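You operate a simulated robot arm through the tools that you are given. There is no shell and no other tool.

The job below is to be done with a simulated robot arm. You get a single attempt, and the scene is never put back.

TASK
Set the controls near the back of the workbench. At the end: the first switch from the left is switched off; the bench dial is turned to 3; the power knob is switched on; the second switch from the left is switched on; whatever was shut is shut again. Leave all else as you found it, and nothing knocked over. The power knob goes clockwise seen from above, to its stop.

It is judged by the outcome, as a careful person would: the job done as asked, and still so three seconds after it is handed in. It fails if anything else is knocked over, pushed out of place, dropped, spilled or broken.

THE ROBOT
A 7-joint arm with a two-finger parallel gripper, fixed in place. Base frame: the origin is at the foot of the arm, x ahead of it, y to its left, z up; the work surface is at about z = 86. Lengths are in cm, angles in degrees, forces in N, time in s.
With the tool pointing down near the work surface it reaches from about 40 to 90 cm from the base axis. Its first joint turns from -143.0 to 143.0 degrees. Payload 3 kg.
Tool frame: the origin (TCP) lies between the finger pads and is the grasp point; the fingertips stand 3 cm ahead of it; z points along the fingers, y is the line along which they close. The gripper opens to 9.4 cm. The fingers are 2.8 cm wide and 1 cm thick; the gripper's body (5 by 9.6 cm) begins 5.5 cm behind the TCP.
Orientation is that of the tool frame in the base frame, as a unit quaternion [x, y, z, w]. With the fingers straight down and closing along the base's y, the tool's x points along the base's -x, its y along +y and its z along -z.

THE INTERFACE
- The arm moves only by the tool nudge_tool. Its argument "motion" is text: rows parted by semicolons, each of 6 numbers parted by spaces: the shift along the tool's x, y, z in m, then the turn, a rotation vector about the tool's x, y, z in degrees. In form: dx dy dz wx wy wz; .... A call has 1 to 20 rows; each row is the pose to reach, as a shift and turn from the pose commanded when the call began, along the tool's axes at that moment. "jaw" is the gripper command, from -1 (shut) to 1 (fully open), values between in proportion, set as the call begins (left out, the last holds). Rows are played at 5 a second. More than 5 cm and 8.6 degrees between two rows, or a gripper value outside its range, and nothing of the call is played. A pose out of reach is approached as far as the arm can. The call stops where the force on the tool passes 40 N (or 10 N more than at its start, if that is more) or the arm is blocked; 0.2 s more then pass. Each finger travels about 7.2 cm/s and halts on what it meets, pressing with about 30 N; the grip force reading is that of the motor and also rises with nothing between the fingers. The clock runs only during rows and for 0.2 s after the last one: add rows that repeat a pose to give the fingers time. It gives the time, the measured TCP pose, the force on the tool (base axes), the opening and the grip force at its end, in the units of the frame above (readings bear some noise), with the torque about the TCP (base axes, N m) and any sound that the robot's microphone picked up.
- Cameras (640 x 400 px; columns grow to the right, rows downward): "scene" is fixed at [22.2, 50.3, 149.68]; the picture's right is [-0.94, -0.33, 0.00], its down [-0.22, 0.62, -0.75] and it looks along [0.25, -0.71, -0.66] (base axes); focal length 280 px, centre (320, 200). "wrist" rides on the gripper at [7.6, 1.4, -10.3] in the tool frame; the picture's right is [-0.18, 0.98, 0.00], its down [-0.75, -0.14, -0.64] and it looks along [-0.63, -0.12, 0.77] (tool axes); focal length 243 px, centre (320, 200). There is no depth. A picture from a camera that has moved, and an enlarged one, comes with that camera's place and axes in the base frame and with its lens.
- grab_frame(camera): a new picture of that camera. No time passes.
- inspect(camera, box): a new picture of the part [left, top, right, bottom] of that camera's present view, enlarged. No time passes.
- job_done(): hands the job in; it is judged then, once.

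Places have to be worked out from the pictures, the camera data and where the tool is seen. Open the gripper and draw the arm clear of the work before you hand the job in, unless the task says otherwise.

The tools are called after ">>>" as name(argument=value, ...) on one line, values as JSON. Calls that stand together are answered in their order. nudge_tool: Moves the arm, as the interface text tells. Its arguments: {"type":"object","properties":{"motion":{"type":"string"},"jaw":{"type":"number"}},"required":["motion"]} The other tools are called the same way: grab_frame (camera) takes a picture; inspect (camera, box) takes an enlarged picture of a part of a camera's view; job_done () hands the job in.

At the start:

```text
time_s: 0.0
tcp_pos: [51.09, -9.35, 124.31]
tcp_rot: [0.0, 1.0, 0.001, -0.001]
force: [0.8, 0.1, -0.3]
torque: [-0.01, 0.03, -0.01]
opening: 9.39
grip_force: 0.1
```

scene: 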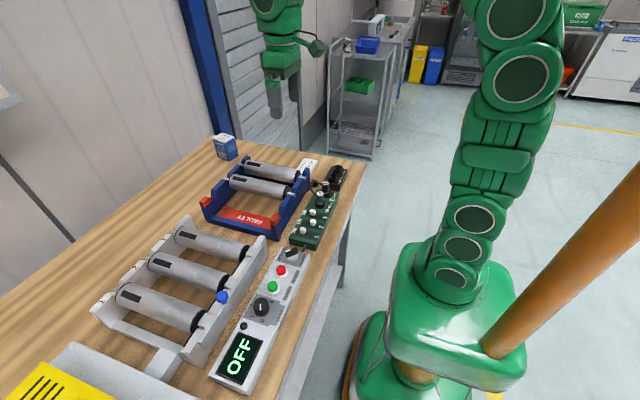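
wrist: 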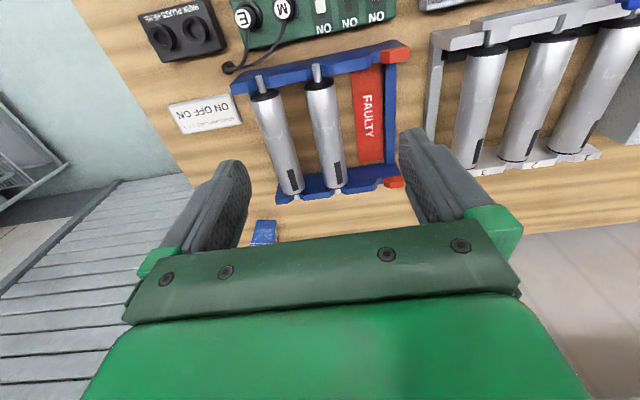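

I start by looking more closely at the workbench from both cameras to identify the controls.

>>> inspect(camera="scene", box=[200, 130, 380, 260])

>>> inspect(camera="scene", box=[190, 230, 340, 400])

>>> inspect(camera="wrist", box=[100, 0, 440, 200])

>>> inspect(camera="scene", box=[0, 130, 380, 400])

```text
3.08 times, centred on (290, 195) of scene
camera zoom: at [22.2, 50.3, 149.68], right [-0.94, -0.33, 0.0], down [-0.22, 0.62, -0.75], along [0.25, -0.71, -0.66], focal length 863 px, centre (412, 215)
```

zoom: 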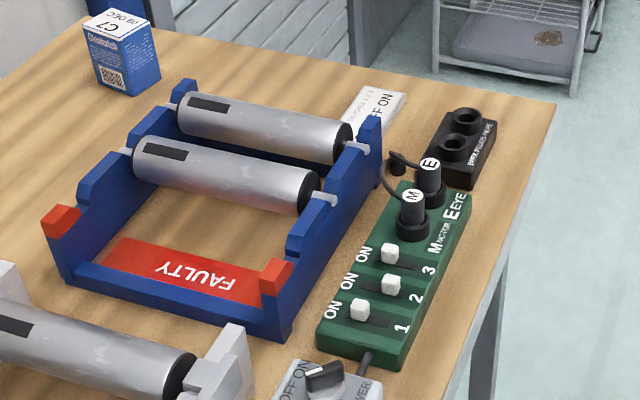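

```text
2.35 times, centred on (265, 315) of scene
camera zoom: at [22.2, 50.3, 149.68], right [-0.94, -0.33, 0.0], down [-0.22, 0.62, -0.75], along [0.25, -0.71, -0.66], focal length 660 px, centre (449, -71)
```

zoom: 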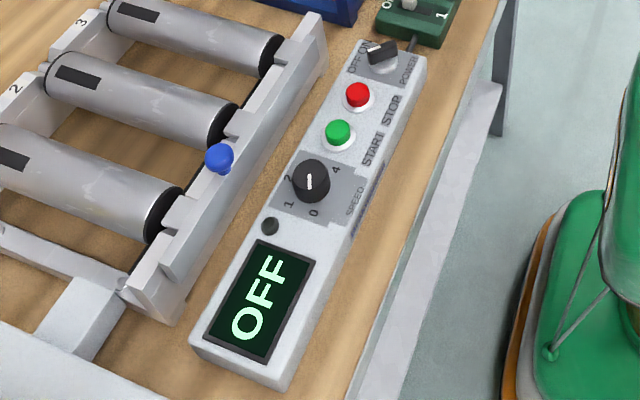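

```text
1.88 times, centred on (270, 100) of wrist
camera zoom: at [43.56, -7.77, 134.63], right [0.18, 0.98, 0.0], down [0.75, -0.14, 0.64], along [0.63, -0.12, -0.77], focal length 457 px, centre (414, 388)
```

zoom: 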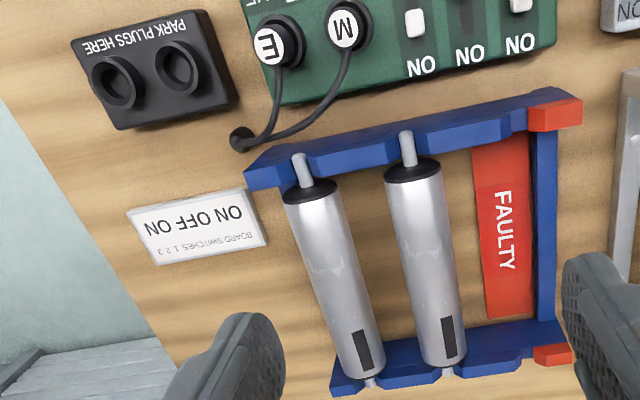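

```text
1.48 times, centred on (190, 265) of scene
camera zoom: at [22.2, 50.3, 149.68], right [-0.94, -0.33, 0.0], down [-0.22, 0.62, -0.75], along [0.25, -0.71, -0.66], focal length 415 px, centre (513, 104)
```

zoom: 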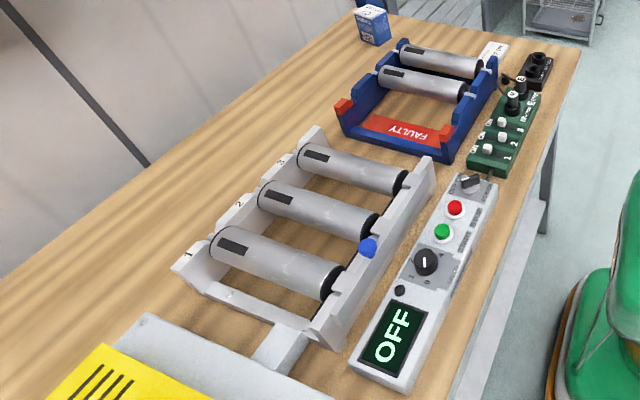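

The board with switches 1–3 sits around x≈45, y≈0 to −8, and the grey panel with the power knob (≈44, 9) and dial (≈44.5, 25) is to the left. I'll rotate the tool 90° about its axis, staying high, so the wrist camera can look along the controls.

>>> nudge_tool(motion="0.005 0.0186 0.004 0 0 7.5; 0.010 0.0372 0.008 0 0 15; 0.015 0.0558 0.012 0 0 22.5; 0.020 0.0744 0.016 0 0 30; 0.025 0.093 0.02 0 0 37.5; 0.030 0.1116 0.024 0 0 45; 0.035 0.1302 0.028 0 0 52.5; 0.040 0.1488 0.032 0 0 60; 0.045 0.1674 0.036 0 0 67.5; 0.050 0.186 0.04 0 0 75; 0.055 0.2046 0.044 0 0 82.5; 0.060 0.2235 0.048 0 0 90; 0.060 0.2235 0.048 0 0 90", jaw=-1)

```text
time_s: 2.8
tcp_pos: [45.1, 13.14, 119.51]
tcp_rot: [0.707, 0.707, -0.001, 0.0]
force: [0.0, 0.3, 0.0]
torque: [-0.02, 0.0, -0.01]
opening: 0.0
grip_force: 30.6
```

The tool is now at (45.1, 13.1, 119.5), turned 90° with the jaw shut. I take a wrist picture of the board.

>>> grab_frame(camera="wrist")

>>> grab_frame(camera="scene")

```text
taken
camera wrist: at [46.67, 20.8, 129.85], right [0.98, -0.19, 0.0], down [-0.14, -0.75, 0.64], along [-0.12, -0.63, -0.77], focal length 243 px, centre (320, 200)
```

wrist: 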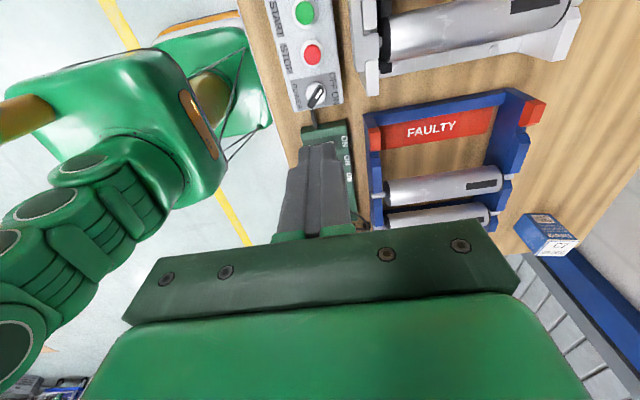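

```text
taken
```

scene: 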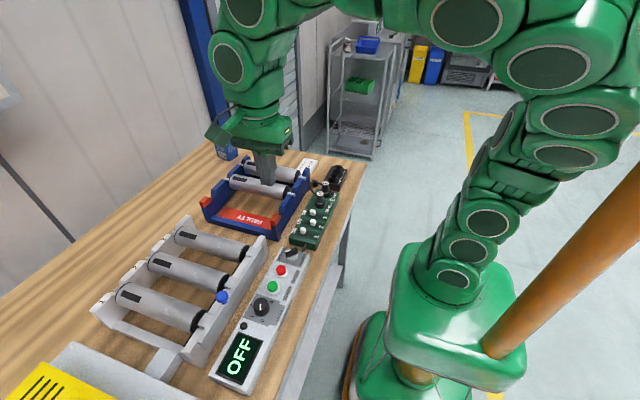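

The gripper blocks the view of the board. I'll shift to about (51, 1, 116) so that the switches come into the upper part of the wrist view.

>>> nudge_tool(motion="-0.03 0.015 0.01 0 0 0; -0.06 0.03 0.02 0 0 0; -0.09 0.045 0.03 0 0 0; -0.12 0.06 0.035 0 0 0; -0.12 0.06 0.035 0 0 0")

>>> grab_frame(camera="wrist")

```text
time_s: 4.0
tcp_pos: [51.18, 1.2, 116.16]
tcp_rot: [0.707, 0.707, -0.001, 0.0]
force: [-0.2, -0.6, -1.3]
torque: [0.0, -0.01, 0.0]
opening: 0.01
grip_force: 29.6
```

```text
taken
camera wrist: at [52.6, 8.89, 126.37], right [0.98, -0.18, 0.0], down [-0.14, -0.75, 0.64], along [-0.12, -0.63, -0.77], focal length 243 px, centre (320, 200)
```

wrist: 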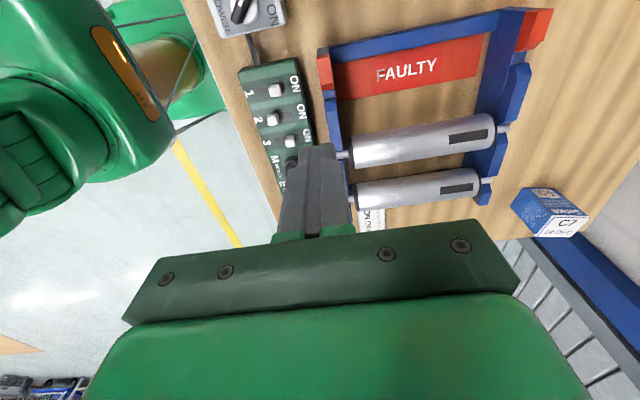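

>>> inspect(camera="wrist", box=[190, 0, 370, 200])

>>> inspect(camera="scene", box=[270, 170, 350, 250])

>>> inspect(camera="scene", box=[230, 240, 310, 330])

```text
2.00 times, centred on (280, 100) of wrist
camera zoom: at [52.6, 8.89, 126.37], right [0.98, -0.18, 0.0], down [-0.14, -0.75, 0.64], along [-0.12, -0.63, -0.77], focal length 485 px, centre (400, 400)
```

zoom: 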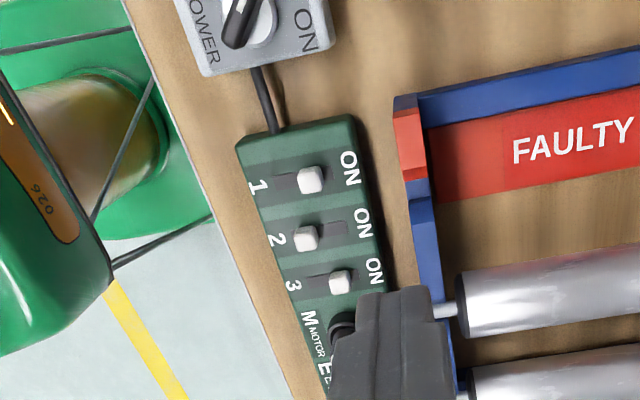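

```text
5.00 times, centred on (310, 210) of scene
camera zoom: at [22.2, 50.3, 149.68], right [-0.94, -0.33, 0.0], down [-0.22, 0.62, -0.75], along [0.25, -0.71, -0.66], focal length 1402 px, centre (370, 150)
```

zoom: 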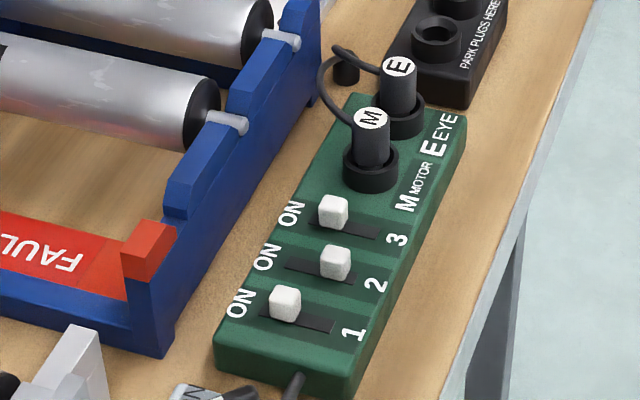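

```text
4.44 times, centred on (270, 285) of scene
camera zoom: at [22.2, 50.3, 149.68], right [-0.94, -0.33, 0.0], down [-0.22, 0.62, -0.75], along [0.25, -0.71, -0.66], focal length 1246 px, centre (542, -178)
```

zoom: 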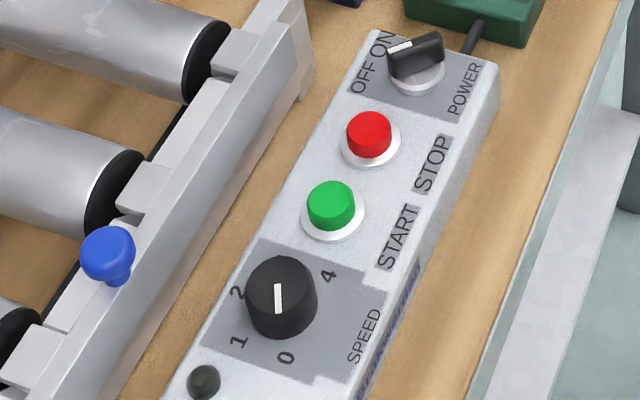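

Board states: switch 1 ON, 2 OFF, 3 ON (1 is leftmost as seen from the robot). Now I move left along the bench to view the dial and power knob from above.

>>> nudge_tool(motion="0.045 0.0 0.0 0 0 0; 0.09 0.0 0.0 0 0 0; 0.135 0.0 0.01 0 0 0; 0.18 0.0 0.02 0 0 0; 0.225 0 0.03 0 0 0; 0.26 0 0.03 0 0 0; 0.26 0 0.03 0 0 0")

>>> grab_frame(camera="wrist")

```text
time_s: 5.6
tcp_pos: [51.03, 27.2, 112.79]
tcp_rot: [0.708, 0.707, 0.0, 0.001]
force: [0.6, 0.6, -0.6]
torque: [0.0, 0.03, 0.01]
opening: 0.0
grip_force: 30.0
```

```text
taken
camera wrist: at [52.52, 34.93, 123.12], right [0.98, -0.18, 0.0], down [-0.14, -0.75, 0.64], along [-0.12, -0.63, -0.77], focal length 243 px, centre (320, 200)
```

wrist: 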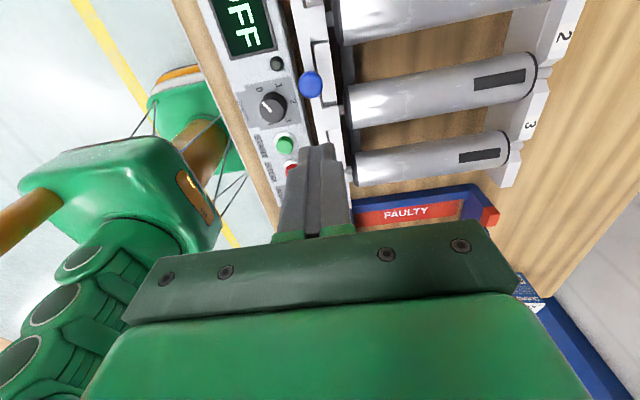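

>>> inspect(camera="wrist", box=[230, 50, 350, 200])

>>> inspect(camera="wrist", box=[230, 80, 310, 130])

```text
2.67 times, centred on (290, 125) of wrist
camera zoom: at [52.52, 34.93, 123.12], right [0.98, -0.18, 0.0], down [-0.14, -0.75, 0.64], along [-0.12, -0.63, -0.77], focal length 647 px, centre (400, 400)
```

zoom: 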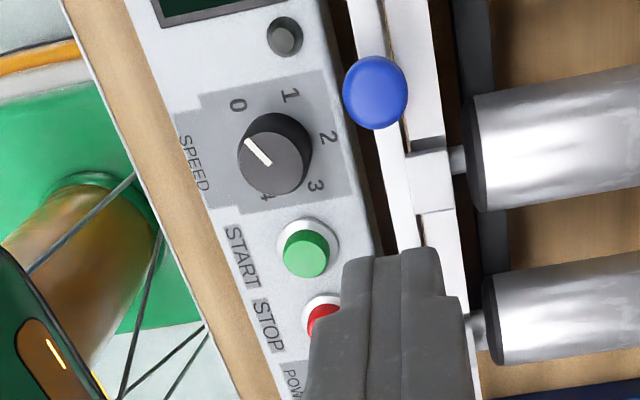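

```text
8.00 times, centred on (270, 105) of wrist
camera zoom: at [52.52, 34.93, 123.12], right [0.98, -0.18, 0.0], down [-0.14, -0.75, 0.64], along [-0.12, -0.63, -0.77], focal length 1941 px, centre (720, 960)
```

zoom: 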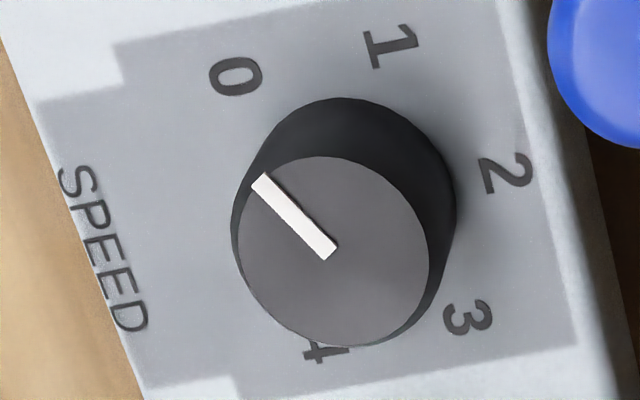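

The dial is clear: labels spaced 60° apart, centre ≈ (44.5, 25.15), panel top z≈90.3, knob top z≈92.4, diameter ≈3 cm, pointer at 0; so 3 is 180° clockwise. Now I move to see the power knob closely.

>>> nudge_tool(motion="-0.045 0.0 0.0 0 0 0; -0.09 0.0 0.0 0 0 0; -0.135 0.0 0.0 0 0 0; -0.175 0.0 0.0 0 0 0; -0.175 0.0 0.0 0 0 0")

>>> inspect(camera="wrist", box=[230, 50, 350, 200])

>>> inspect(camera="wrist", box=[230, 70, 310, 120])

```text
time_s: 6.8
tcp_pos: [51.0, 9.3, 113.04]
tcp_rot: [0.707, 0.707, -0.001, 0.0]
force: [-0.6, 0.1, -1.5]
torque: [0.02, -0.01, 0.01]
opening: 0.02
grip_force: 29.8
```

```text
2.67 times, centred on (290, 125) of wrist
camera zoom: at [52.64, 17.06, 123.32], right [0.98, -0.18, 0.0], down [-0.14, -0.75, 0.64], along [-0.12, -0.63, -0.77], focal length 647 px, centre (400, 400)
```

zoom: 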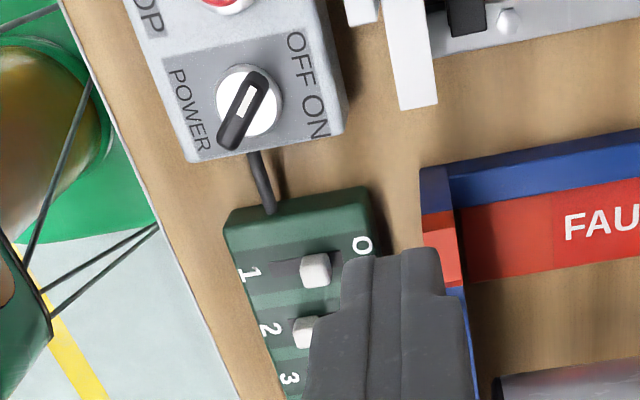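

```text
8.00 times, centred on (270, 95) of wrist
camera zoom: at [52.64, 17.06, 123.32], right [0.98, -0.18, 0.0], down [-0.14, -0.75, 0.64], along [-0.12, -0.63, -0.77], focal length 1941 px, centre (720, 1040)
```

zoom: 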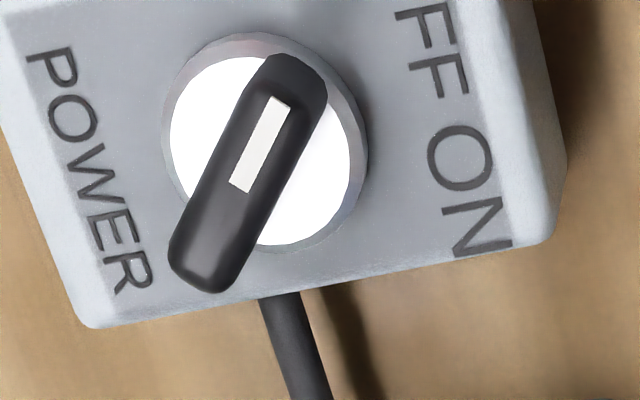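

The power knob is centred near (44.0, 9.75), with its bar at about +45° (OFF); ON lies 90° clockwise. Switches first: I move above switch 1 (≈44.7, 0.5) with the jaw about 3 cm open, staying high, to refine the position.

>>> nudge_tool(motion="-0.022 -0.016 0.025 0 0 0; -0.044 -0.032 0.05 0 0 0; -0.066 -0.048 0.075 0 0 0; -0.088 -0.063 0.1 0 0 0; -0.088 -0.063 0.13 0 0 0; -0.088 -0.063 0.13 0 0 0", jaw=-0.36)

>>> grab_frame(camera="wrist")

>>> inspect(camera="scene", box=[240, 150, 360, 270])

```text
time_s: 8.2
tcp_pos: [44.76, 0.76, 99.97]
tcp_rot: [0.707, 0.708, 0.0, -0.001]
force: [-0.4, 0.1, -0.4]
torque: [-0.02, -0.05, -0.02]
opening: 3.05
grip_force: 0.0
```

```text
taken
camera wrist: at [46.22, 8.44, 110.27], right [0.98, -0.18, 0.0], down [-0.14, -0.75, 0.64], along [-0.12, -0.63, -0.77], focal length 243 px, centre (320, 200)
```

wrist: 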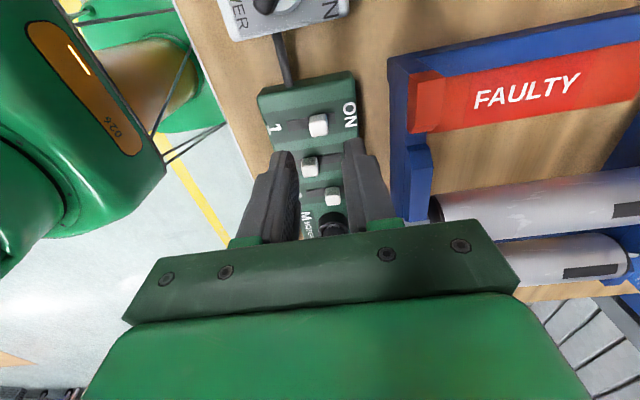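

```text
3.33 times, centred on (300, 210) of scene
camera zoom: at [22.2, 50.3, 149.68], right [-0.94, -0.33, 0.0], down [-0.22, 0.62, -0.75], along [0.25, -0.71, -0.66], focal length 935 px, centre (387, 167)
```

zoom: 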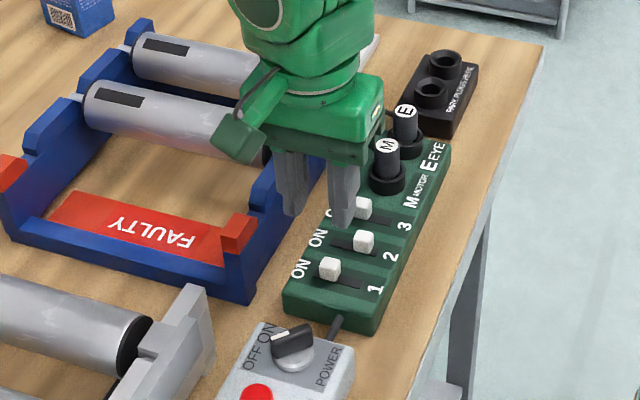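

>>> inspect(camera="wrist", box=[250, 60, 400, 250])

>>> inspect(camera="wrist", box=[250, 70, 370, 160])

```text
2.11 times, centred on (325, 155) of wrist
camera zoom: at [46.22, 8.44, 110.27], right [0.98, -0.18, 0.0], down [-0.14, -0.75, 0.64], along [-0.12, -0.63, -0.77], focal length 511 px, centre (310, 295)
```

zoom: 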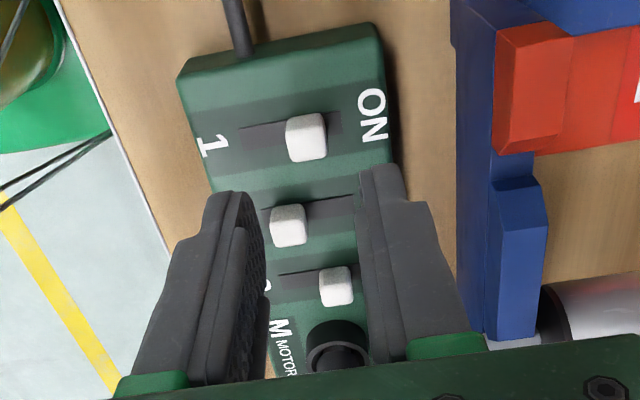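

```text
4.44 times, centred on (310, 115) of wrist
camera zoom: at [46.22, 8.44, 110.27], right [0.98, -0.18, 0.0], down [-0.14, -0.75, 0.64], along [-0.12, -0.63, -0.77], focal length 1078 px, centre (364, 578)
```

zoom: 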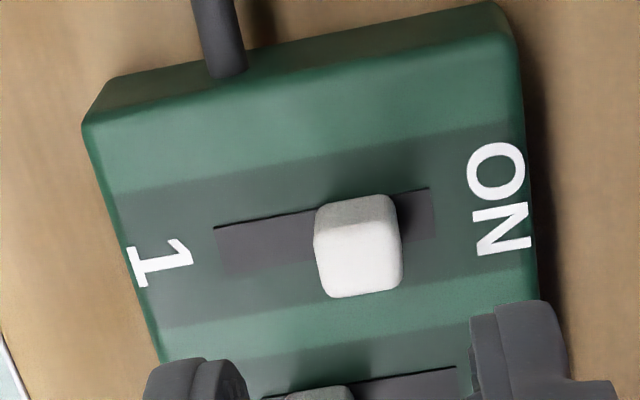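

Refined: slider 1 is at about (44.55, 0.2), top z≈91, board top ≈89.4; the slot is centred at x≈43.9. I lower the open fingers to straddle slider 1 with tips at z≈90.2.

>>> nudge_tool(motion="-0.0056 -0.0018 0.02 0 0 0; -0.0056 -0.0018 0.04 0 0 0; -0.0056 -0.0018 0.055 0 0 0; -0.0056 -0.0018 0.0675 0 0 0; -0.0056 -0.0018 0.0675 0 0 0")

>>> grab_frame(camera="wrist")

>>> inspect(camera="scene", box=[270, 170, 350, 250])

```text
time_s: 9.4
tcp_pos: [44.66, 0.25, 93.33]
tcp_rot: [0.708, 0.707, 0.001, 0.0]
force: [0.3, 0.0, -0.1]
torque: [-0.01, 0.01, -0.01]
opening: 3.02
grip_force: 0.1
```

```text
taken
camera wrist: at [46.18, 7.91, 103.66], right [0.98, -0.18, 0.0], down [-0.14, -0.75, 0.64], along [-0.12, -0.63, -0.77], focal length 243 px, centre (320, 200)
```

wrist: 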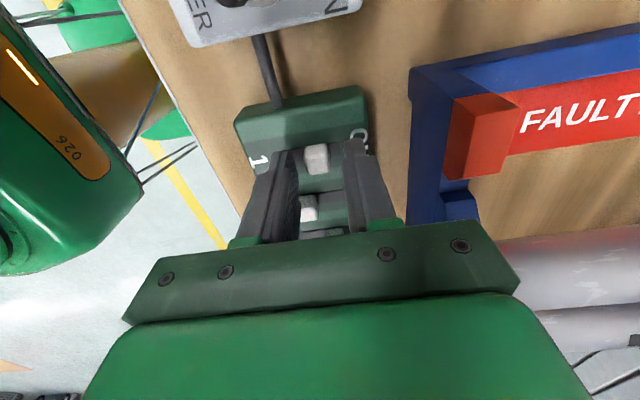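

```text
5.00 times, centred on (310, 210) of scene
camera zoom: at [22.2, 50.3, 149.68], right [-0.94, -0.33, 0.0], down [-0.22, 0.62, -0.75], along [0.25, -0.71, -0.66], focal length 1402 px, centre (370, 150)
```

zoom: 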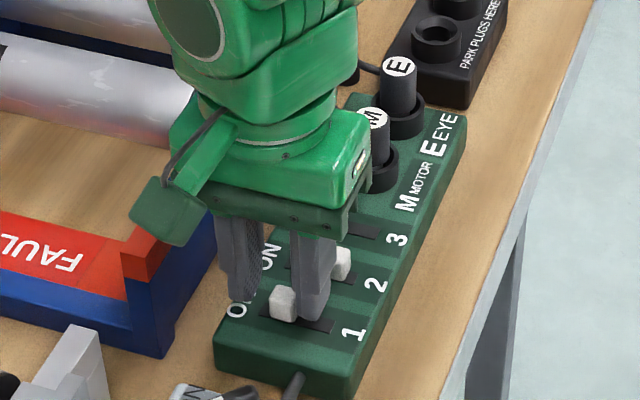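

The fingers straddle slider 1 with no contact. Now I push it toward the robot (−x, OFF) with the far finger, in small steps.

>>> nudge_tool(motion="0 -0.004 0 0 0 0; 0 -0.008 0 0 0 0; 0 -0.012 0 0 0 0; 0 -0.015 0 0 0 0; 0 -0.018 0 0 0 0; 0 -0.018 0 0 0 0")

>>> inspect(camera="wrist", box=[230, 70, 390, 250])

>>> inspect(camera="scene", box=[270, 170, 350, 250])

```text
time_s: 10.8
tcp_pos: [42.9, 0.15, 93.3]
tcp_rot: [0.707, 0.707, -0.001, 0.0]
force: [1.1, 0.4, -0.5]
torque: [-0.02, 0.03, 0.01]
opening: 3.02
grip_force: 0.0
```

```text
2.22 times, centred on (310, 160) of wrist
camera zoom: at [44.36, 7.91, 103.52], right [0.98, -0.18, 0.0], down [-0.14, -0.75, 0.64], along [-0.12, -0.63, -0.77], focal length 539 px, centre (342, 289)
```

zoom: 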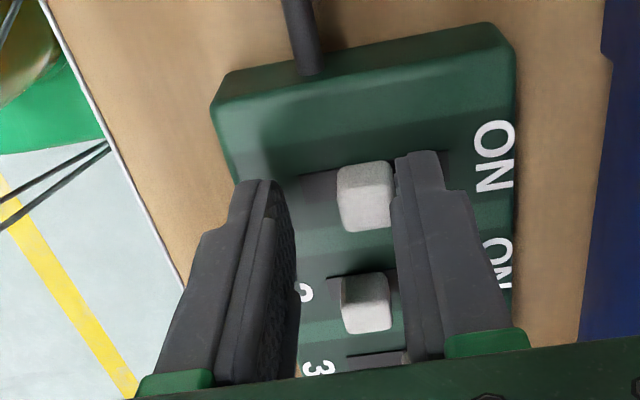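

```text
5.00 times, centred on (310, 210) of scene
camera zoom: at [22.2, 50.3, 149.68], right [-0.94, -0.33, 0.0], down [-0.22, 0.62, -0.75], along [0.25, -0.71, -0.66], focal length 1402 px, centre (370, 150)
```

zoom: 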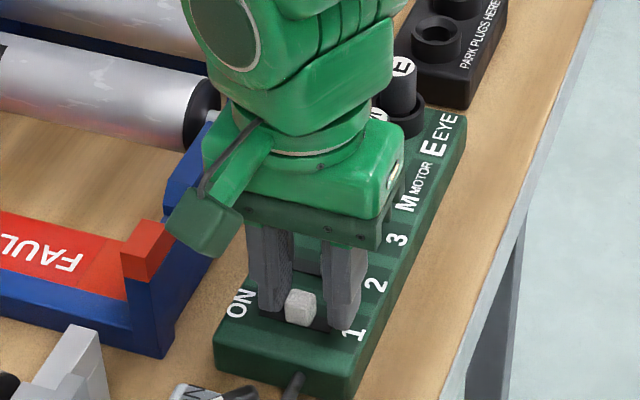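

Slider 1 is moving with only ~1 N; it's now about mid-slot (x≈43.6). I continue pushing to its OFF end.

>>> nudge_tool(motion="0 -0.002 0 0 0 0; 0 -0.004 0 0 0 0; 0 -0.005 0 0 0 0; 0 -0.006 0 0 0 0; 0 -0.006 0 0 0 0")

>>> inspect(camera="wrist", box=[230, 70, 390, 250])

>>> inspect(camera="scene", box=[270, 170, 350, 250])

```text
time_s: 12.0
tcp_pos: [42.26, 0.26, 93.15]
tcp_rot: [0.707, 0.707, 0.0, 0.0]
force: [-0.5, 0.3, 0.1]
torque: [-0.02, 0.01, -0.01]
opening: 3.01
grip_force: 0.0
```

```text
2.22 times, centred on (310, 160) of wrist
camera zoom: at [43.73, 7.89, 103.52], right [0.98, -0.18, 0.0], down [-0.14, -0.75, 0.64], along [-0.12, -0.63, -0.77], focal length 539 px, centre (342, 289)
```

zoom: 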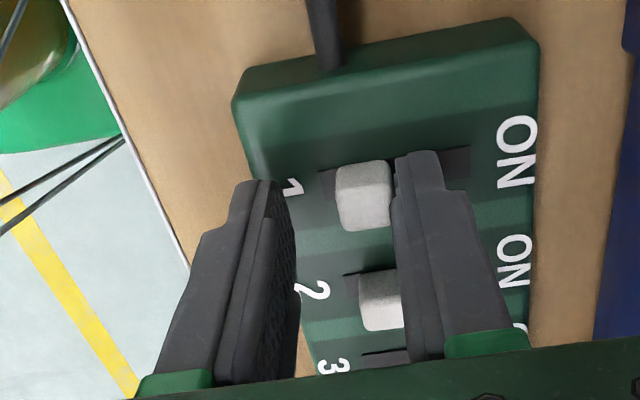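

```text
5.00 times, centred on (310, 210) of scene
camera zoom: at [22.2, 50.3, 149.68], right [-0.94, -0.33, 0.0], down [-0.22, 0.62, -0.75], along [0.25, -0.71, -0.66], focal length 1402 px, centre (370, 150)
```

zoom: 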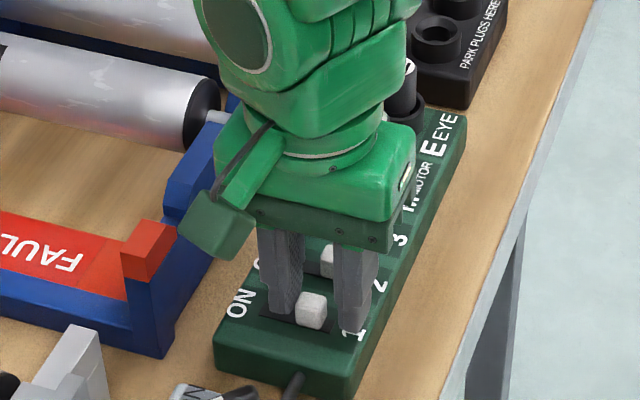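

Slider 1 is now at x≈43.0, as deep as slider 2's OFF position. I press a couple of millimetres more to find whether the stop is reached.

>>> nudge_tool(motion="0 -0.001 0 0 0 0; 0 -0.002 0 0 0 0; 0 -0.003 0 0 0 0; 0 -0.003 0 0 0 0")

>>> inspect(camera="wrist", box=[230, 70, 390, 250])

```text
time_s: 13.0
tcp_pos: [42.06, 0.24, 93.44]
tcp_rot: [0.707, 0.707, 0.0, 0.001]
force: [5.1, -2.3, -0.1]
torque: [-0.07, -0.18, -0.04]
opening: 3.35
grip_force: 2.2
```

```text
2.22 times, centred on (310, 160) of wrist
camera zoom: at [43.47, 7.96, 103.55], right [0.98, -0.18, 0.0], down [-0.14, -0.75, 0.64], along [-0.12, -0.63, -0.77], focal length 539 px, centre (342, 289)
```

zoom: 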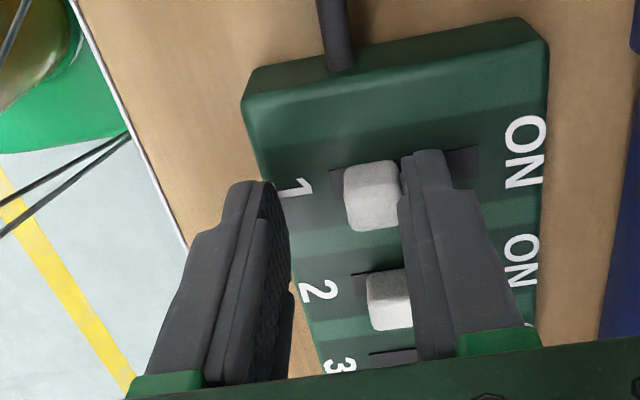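

The force rose to ~5 N and the finger yielded slightly: slider 1 is at its OFF stop. I back off, lift, and move over slider 2 (≈42.95, −3.45).

>>> nudge_tool(motion="0 0.006 0 0 0 0; 0 0.0105 0 0 0 0; 0 0.0105 -0.02 0 0 0; 0 0.0105 -0.04 0 0 0; -0.0185 0.0105 -0.04 0 0 0; -0.0365 0.0105 -0.04 0 0 0; -0.0365 0.0105 -0.04 0 0 0")

>>> grab_frame(camera="wrist")

>>> inspect(camera="scene", box=[270, 170, 350, 250])

```text
time_s: 14.6
tcp_pos: [42.92, -3.23, 97.33]
tcp_rot: [0.707, 0.707, 0.0, 0.0]
force: [1.0, 0.2, -0.2]
torque: [-0.02, -0.03, -0.02]
opening: 2.98
grip_force: 0.0
```

```text
taken
camera wrist: at [44.5, 4.45, 107.63], right [0.98, -0.18, 0.0], down [-0.14, -0.75, 0.64], along [-0.12, -0.63, -0.77], focal length 243 px, centre (320, 200)
```

wrist: 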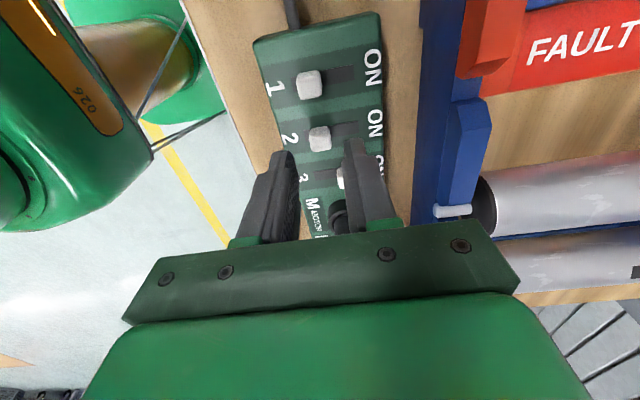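

```text
5.00 times, centred on (310, 210) of scene
camera zoom: at [22.2, 50.3, 149.68], right [-0.94, -0.33, 0.0], down [-0.22, 0.62, -0.75], along [0.25, -0.71, -0.66], focal length 1402 px, centre (370, 150)
```

zoom: 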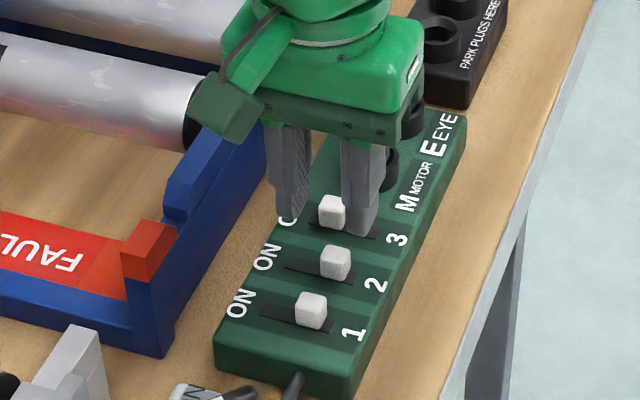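

Slider 1 now matches slider 2's OFF position, and slider 3 is untouched. Slider 2 is at (43.0, −3.4), right under the gripper; I lower to straddle it.

>>> nudge_tool(motion="-0.0015 0 0.02 0 0 0; -0.0015 0 0.033 0 0 0; -0.0015 0 0.0405 0 0 0; -0.0015 0 0.0405 0 0 0")

>>> inspect(camera="wrist", box=[230, 70, 390, 250])

>>> inspect(camera="scene", box=[270, 170, 350, 250])

```text
time_s: 15.6
tcp_pos: [43.02, -3.52, 93.22]
tcp_rot: [0.707, 0.707, 0.0, 0.0]
force: [-0.1, -0.6, 0.6]
torque: [0.0, 0.0, 0.02]
opening: 3.0
grip_force: 0.1
```

```text
2.22 times, centred on (310, 160) of wrist
camera zoom: at [44.56, 4.1, 103.51], right [0.98, -0.18, 0.0], down [-0.14, -0.75, 0.64], along [-0.12, -0.63, -0.77], focal length 539 px, centre (342, 289)
```

zoom: 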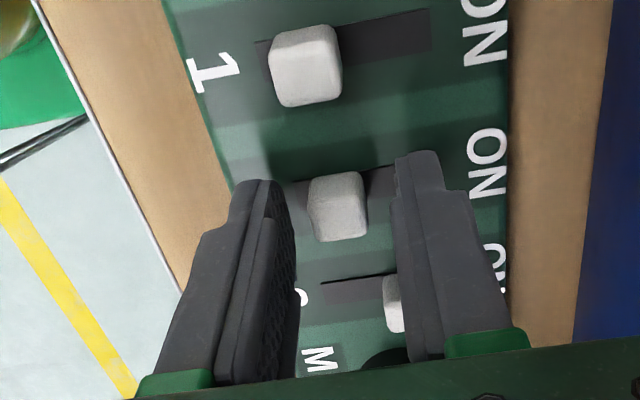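

```text
5.00 times, centred on (310, 210) of scene
camera zoom: at [22.2, 50.3, 149.68], right [-0.94, -0.33, 0.0], down [-0.22, 0.62, -0.75], along [0.25, -0.71, -0.66], focal length 1402 px, centre (370, 150)
```

zoom: 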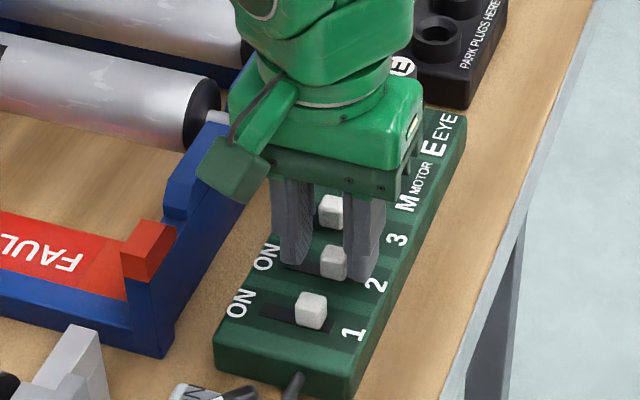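

The fingers straddle slider 2 cleanly. I now push it away from the robot (+x, ON) with the near finger.

>>> nudge_tool(motion="0 0.004 0 0 0 0; 0 0.008 0 0 0 0; 0 0.012 0 0 0 0; 0 0.016 0 0 0 0; 0 0.019 0 0 0 0; 0 0.021 0 0 0 0; 0 0.021 0 0 0 0")

>>> inspect(camera="wrist", box=[230, 70, 390, 250])

```text
time_s: 17.2
tcp_pos: [45.16, -3.61, 93.15]
tcp_rot: [0.707, 0.707, 0.0, 0.0]
force: [0.4, 0.5, -0.3]
torque: [0.01, 0.0, 0.03]
opening: 3.01
grip_force: 0.0
```

```text
2.22 times, centred on (310, 160) of wrist
camera zoom: at [46.58, 4.1, 103.49], right [0.98, -0.18, 0.0], down [-0.14, -0.75, 0.64], along [-0.12, -0.63, -0.77], focal length 539 px, centre (342, 289)
```

zoom: 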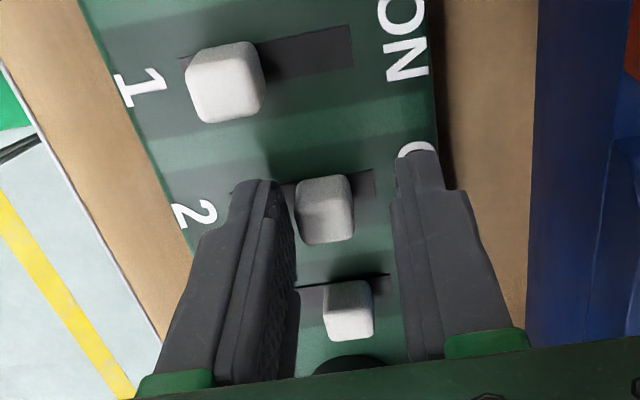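

Slider 2 is moving and near the ON end. I push a few millimetres more to reach the stop.

>>> nudge_tool(motion="0 0.0015 0 0 0 0; 0 0.003 0 0 0 0; 0 0.004 0 0 0 0; 0 0.004 0 0 0 0")

>>> inspect(camera="wrist", box=[230, 70, 390, 250])

```text
time_s: 18.2
tcp_pos: [45.48, -3.57, 93.15]
tcp_rot: [0.707, 0.707, -0.001, -0.001]
force: [-7.1, -0.7, -3.6]
torque: [-0.05, 0.09, 0.02]
opening: 3.37
grip_force: 2.9
```

```text
2.22 times, centred on (310, 160) of wrist
camera zoom: at [46.95, 4.13, 103.53], right [0.98, -0.18, 0.0], down [-0.14, -0.75, 0.64], along [-0.12, -0.63, -0.77], focal length 539 px, centre (342, 289)
```

zoom: 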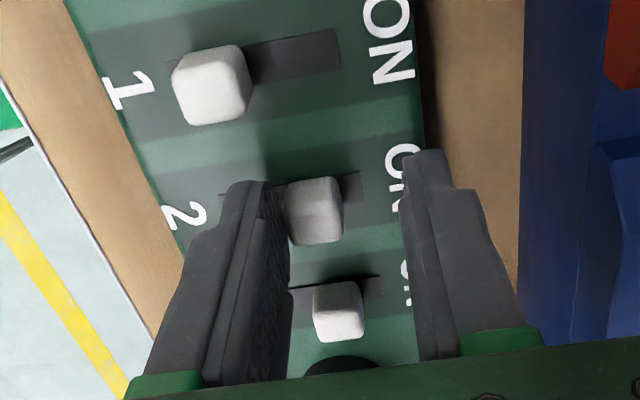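

The stop is reached (7 N reaction). I back off and lift away, then check the board.

>>> nudge_tool(motion="0 -0.005 0 0 0 0; 0 -0.01 0 0 0 0; 0 -0.01 -0.02 0 0 0; 0 -0.01 -0.05 0 0 0; 0 -0.01 -0.09 0 0 0; 0.03 0.02 -0.12 0 0 0; 0.03 0.02 -0.12 0 0 0")

>>> inspect(camera="scene", box=[270, 170, 350, 250])

>>> inspect(camera="wrist", box=[200, 20, 380, 220])

```text
refused: row 6 steps farther than a row can; nothing moved
```

```text
5.00 times, centred on (310, 210) of scene
camera zoom: at [22.2, 50.3, 149.68], right [-0.94, -0.33, 0.0], down [-0.22, 0.62, -0.75], along [0.25, -0.71, -0.66], focal length 1402 px, centre (370, 150)
```

zoom: 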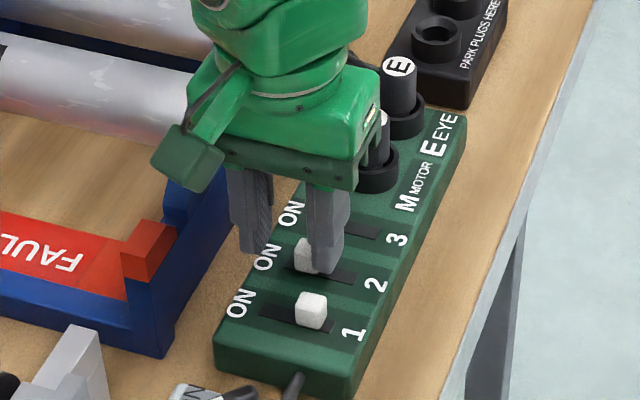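

```text
2.00 times, centred on (290, 120) of wrist
camera zoom: at [46.95, 4.13, 103.53], right [0.98, -0.18, 0.0], down [-0.14, -0.75, 0.64], along [-0.12, -0.63, -0.77], focal length 485 px, centre (380, 360)
```

zoom: 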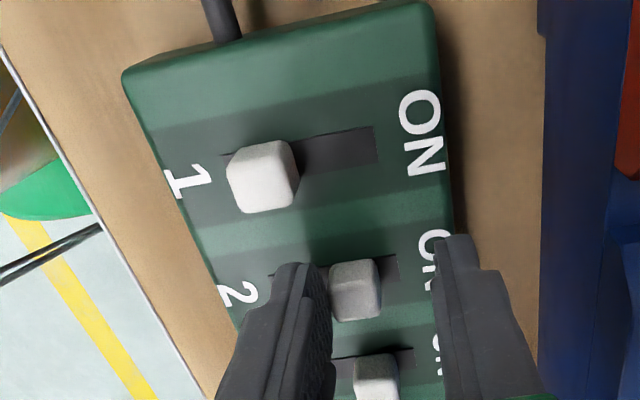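

The last call was refused because one row was too long; nothing moved. I repeat the retreat with smaller steps.

>>> nudge_tool(motion="0 -0.005 0 0 0 0; 0 -0.01 0 0 0 0; 0 -0.01 -0.02 0 0 0; 0 -0.01 -0.05 0 0 0; 0 -0.01 -0.09 0 0 0; 0.02 0.01 -0.11 0 0 0; 0.03 0.02 -0.13 0 0 0; 0.03 0.02 -0.13 0 0 0")

>>> inspect(camera="scene", box=[270, 170, 350, 250])

>>> inspect(camera="wrist", box=[200, 20, 380, 220])

```text
time_s: 20.0
tcp_pos: [47.32, -0.54, 106.24]
tcp_rot: [0.708, 0.706, 0.0, 0.0]
force: [-0.5, 0.6, -0.4]
torque: [0.01, 0.02, -0.04]
opening: 3.01
grip_force: 0.0
```

```text
5.00 times, centred on (310, 210) of scene
camera zoom: at [22.2, 50.3, 149.68], right [-0.94, -0.33, 0.0], down [-0.22, 0.62, -0.75], along [0.25, -0.71, -0.66], focal length 1402 px, centre (370, 150)
```

zoom: 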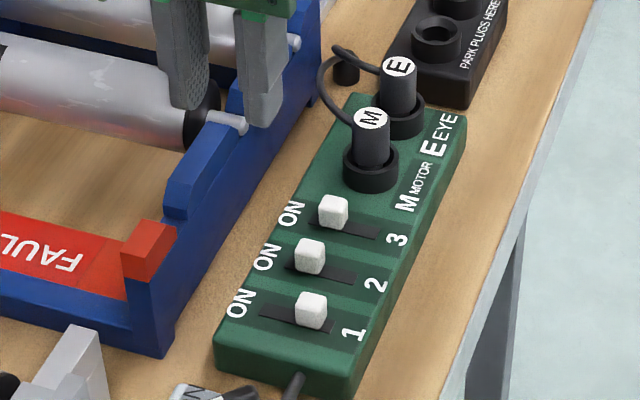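

```text
2.00 times, centred on (290, 120) of wrist
camera zoom: at [48.84, 7.15, 116.5], right [0.98, -0.18, 0.0], down [-0.14, -0.75, 0.64], along [-0.12, -0.63, -0.77], focal length 485 px, centre (380, 360)
```

zoom: 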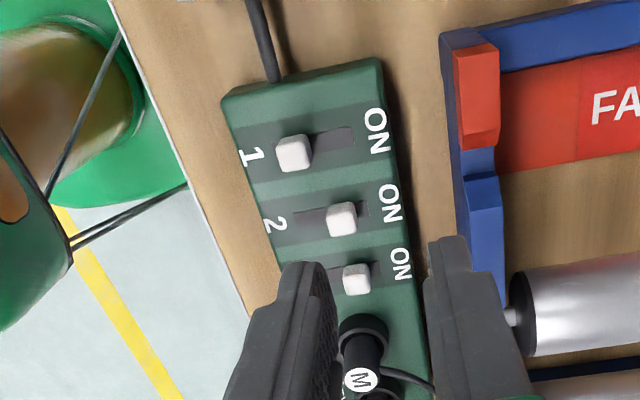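

The board now shows 1 OFF, 2 ON, 3 ON (unchanged). Next is the dial: I move above it and rotate the tool counter-clockwise so a full clockwise 180° turn can be made in one grasp.

>>> nudge_tool(motion="0.01285 -0.0014 -0.001 0 0 -8; 0.0257 -0.0028 -0.002 0 0 -16; 0.03855 -0.0042 -0.003 0 0 -24; 0.0514 -0.0056 -0.004 0 0 -32; 0.06425 -0.007 -0.005 0 0 -40; 0.0771 -0.0084 -0.006 0 0 -48; 0.08995 -0.0098 -0.007 0 0 -56; 0.1028 -0.0112 -0.008 0 0 -64; 0.11565 -0.0126 -0.009 0 0 -72; 0.1285 -0.014 -0.01 0 0 -80; 0.14135 -0.0154 -0.011 0 0 -88; 0.1542 -0.0168 -0.012 0 0 -96; 0.16705 -0.0182 -0.013 0 0 -104; 0.1799 -0.0196 -0.014 0 0 -112; 0.19275 -0.021 -0.015 0 0 -120; 0.2056 -0.0224 -0.016 0 0 -128; 0.21845 -0.0238 -0.017 0 0 -136; 0.2313 -0.0252 -0.018 0 0 -144; 0.24415 -0.0266 -0.019 0 0 -152; 0.257 -0.028 -0.02 0 0 -160", jaw=-0.064)

>>> grab_frame(camera="wrist")

```text
time_s: 24.2
tcp_pos: [44.62, 25.06, 108.22]
tcp_rot: [-0.575, 0.818, 0.0, -0.001]
force: [0.4, -0.8, 0.5]
torque: [-0.01, 0.0, 0.03]
opening: 4.42
grip_force: 0.1
```

```text
taken
camera wrist: at [40.76, 18.52, 118.5], right [-0.86, 0.51, 0.0], down [0.39, 0.66, 0.64], along [0.33, 0.55, -0.77], focal length 243 px, centre (320, 200)
```

wrist: 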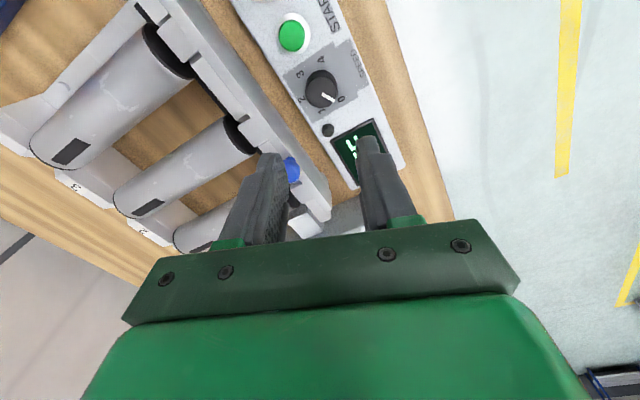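

The rotation works. I finish the last 20° so that the fingers close along base x, and inspect the dial.

>>> nudge_tool(motion="0 0 0.01 0 0 -7; 0 0 0.02 0 0 -14; 0 0 0.03 0 0 -20; 0 0 0.03 0 0 -20")

>>> grab_frame(camera="wrist")

>>> inspect(camera="wrist", box=[250, 40, 400, 190])

>>> inspect(camera="scene", box=[200, 200, 330, 340])

```text
time_s: 25.2
tcp_pos: [44.7, 25.0, 105.28]
tcp_rot: [0.708, -0.707, 0.0, 0.0]
force: [0.5, 0.9, 0.0]
torque: [-0.01, -0.02, 0.02]
opening: 4.4
grip_force: 0.0
```

```text
taken
camera wrist: at [43.29, 17.54, 115.51], right [-0.98, 0.18, 0.0], down [0.14, 0.75, 0.64], along [0.12, 0.63, -0.77], focal length 243 px, centre (320, 200)
```

wrist: 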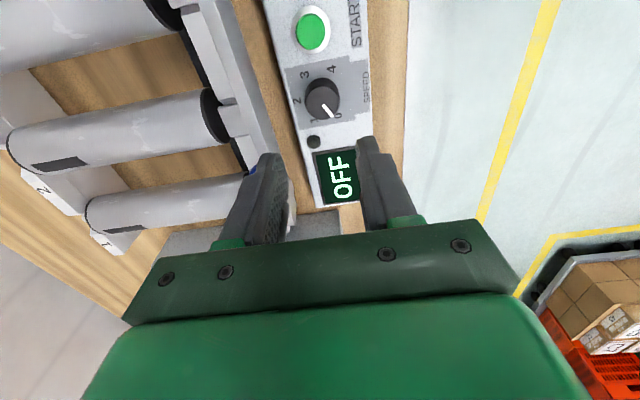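

```text
2.67 times, centred on (325, 115) of wrist
camera zoom: at [43.29, 17.54, 115.51], right [-0.98, 0.18, 0.0], down [0.14, 0.75, 0.64], along [0.12, 0.63, -0.77], focal length 647 px, centre (307, 427)
```

zoom: 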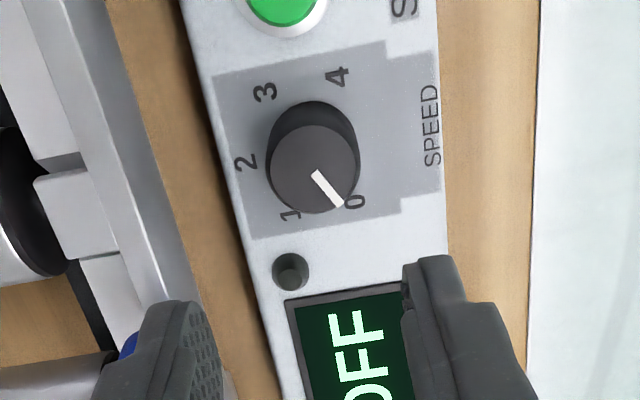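

```text
2.86 times, centred on (265, 270) of scene
camera zoom: at [22.2, 50.3, 149.68], right [-0.94, -0.33, 0.0], down [-0.22, 0.62, -0.75], along [0.25, -0.71, -0.66], focal length 801 px, centre (477, 0)
```

zoom: 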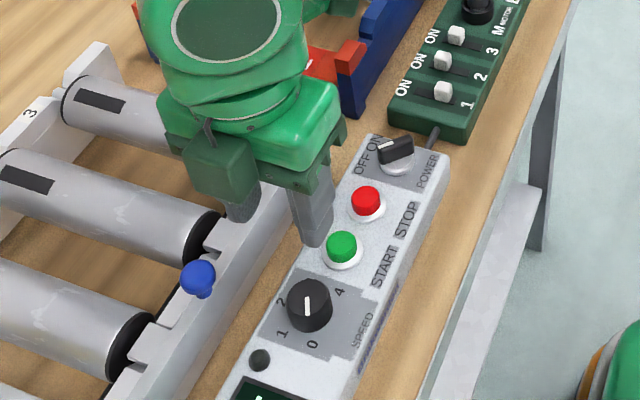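

The dial centre re-computes to about (44.5, 25.1), top ≈92.5. I descend to straddle it with the tips near z≈91.3, the fingers on its ±x sides.

>>> nudge_tool(motion="-0.0005 0.002 0.03 0 0 0; -0.0005 0.002 0.06 0 0 0; -0.0005 0.002 0.08 0 0 0; -0.0005 0.002 0.095 0 0 0; -0.0005 0.002 0.105 0 0 0; -0.0005 0.002 0.109 0 0 0; -0.0005 0.002 0.109 0 0 0")

>>> grab_frame(camera="wrist")

>>> inspect(camera="scene", box=[200, 200, 330, 340])

```text
time_s: 26.8
tcp_pos: [44.43, 24.99, 94.16]
tcp_rot: [0.707, -0.707, 0.0, 0.0]
force: [0.1, 0.7, 0.2]
torque: [-0.01, 0.02, 0.05]
opening: 4.39
grip_force: 0.0
```

```text
taken
camera wrist: at [43.09, 17.6, 104.59], right [-0.98, 0.18, 0.0], down [0.14, 0.75, 0.64], along [0.12, 0.63, -0.77], focal length 243 px, centre (320, 200)
```

wrist: 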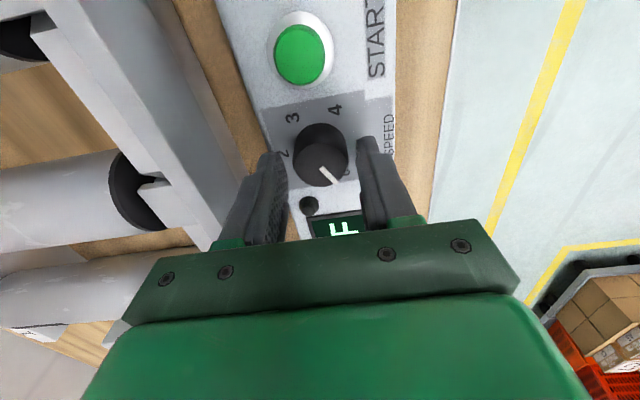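

```text
2.86 times, centred on (265, 270) of scene
camera zoom: at [22.2, 50.3, 149.68], right [-0.94, -0.33, 0.0], down [-0.22, 0.62, -0.75], along [0.25, -0.71, -0.66], focal length 801 px, centre (477, 0)
```

zoom: 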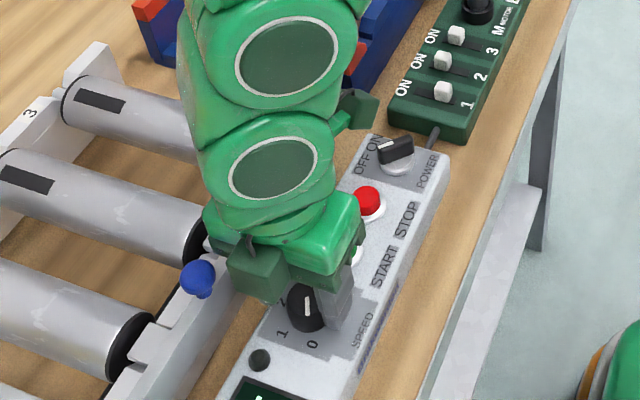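

The dial sits between the fingers. I zoom in to verify centring before closing.

>>> inspect(camera="wrist", box=[250, 90, 400, 220])

>>> inspect(camera="scene", box=[240, 260, 300, 330])

```text
3.08 times, centred on (325, 155) of wrist
camera zoom: at [43.09, 17.6, 104.59], right [-0.98, 0.18, 0.0], down [0.14, 0.75, 0.64], along [0.12, 0.63, -0.77], focal length 746 px, centre (305, 338)
```

zoom: 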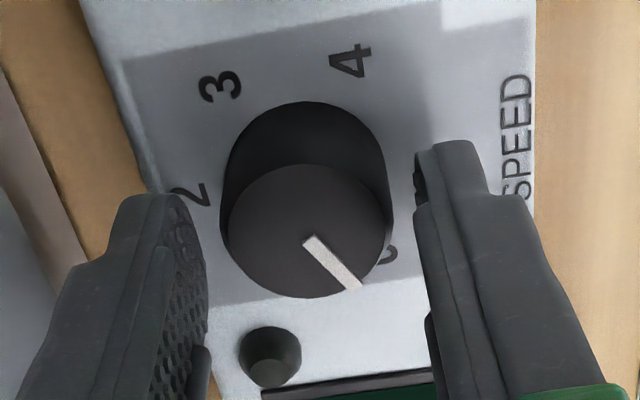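

```text
5.71 times, centred on (270, 295) of scene
camera zoom: at [22.2, 50.3, 149.68], right [-0.94, -0.33, 0.0], down [-0.22, 0.62, -0.75], along [0.25, -0.71, -0.66], focal length 1602 px, centre (606, -343)
```

zoom: 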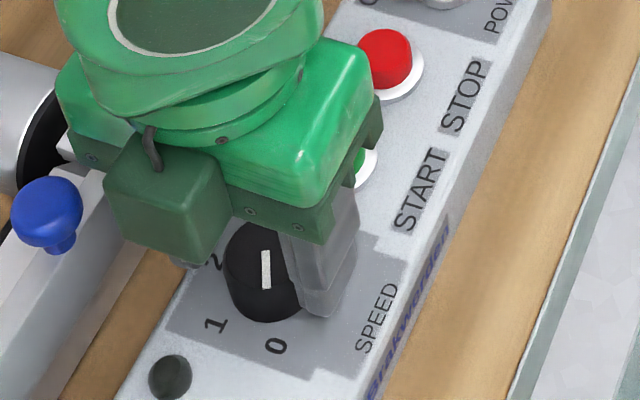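

The dial is centred between the fingers (centre ≈ (44.4, 25.0), TCP (44.43, 24.99)). I close the gripper on it.

>>> nudge_tool(motion="0 0 0 0 0 0; 0 0 0 0 0 0; 0 0 0 0 0 0", jaw=-1)

```text
time_s: 27.6
tcp_pos: [44.44, 25.04, 94.28]
tcp_rot: [0.708, -0.707, 0.0, -0.001]
force: [-11.5, 1.6, 2.9]
torque: [0.08, 0.41, -0.03]
opening: 3.14
grip_force: 45.2
```

Gripped at 3.14 cm; a side force of −11.5 N in x shows the knob is slightly toward −x of the TCP. I shift 1 mm that way to relieve it.

>>> nudge_tool(motion="0 0.0005 0 0 0 0; 0 0.001 0 0 0 0; 0 0.001 0 0 0 0")

```text
time_s: 28.4
tcp_pos: [44.36, 25.13, 94.26]
tcp_rot: [-0.707, 0.707, 0.0, -0.001]
force: [8.3, 3.5, -25.8]
torque: [0.19, -0.31, 0.03]
opening: 3.14
grip_force: 44.8
```

The side force reversed sign and a z force appeared; I step back half a millimetre and hold to get a steadier reading.

>>> nudge_tool(motion="0 -0.0005 0 0 0 0; 0 -0.0005 0 0 0 0")

```text
time_s: 29.0
tcp_pos: [44.45, 25.12, 94.23]
tcp_rot: [0.707, -0.707, -0.001, 0.001]
force: [-4.5, 0.8, -14.5]
torque: [-0.05, 0.2, 0.02]
opening: 3.11
grip_force: 44.3
```

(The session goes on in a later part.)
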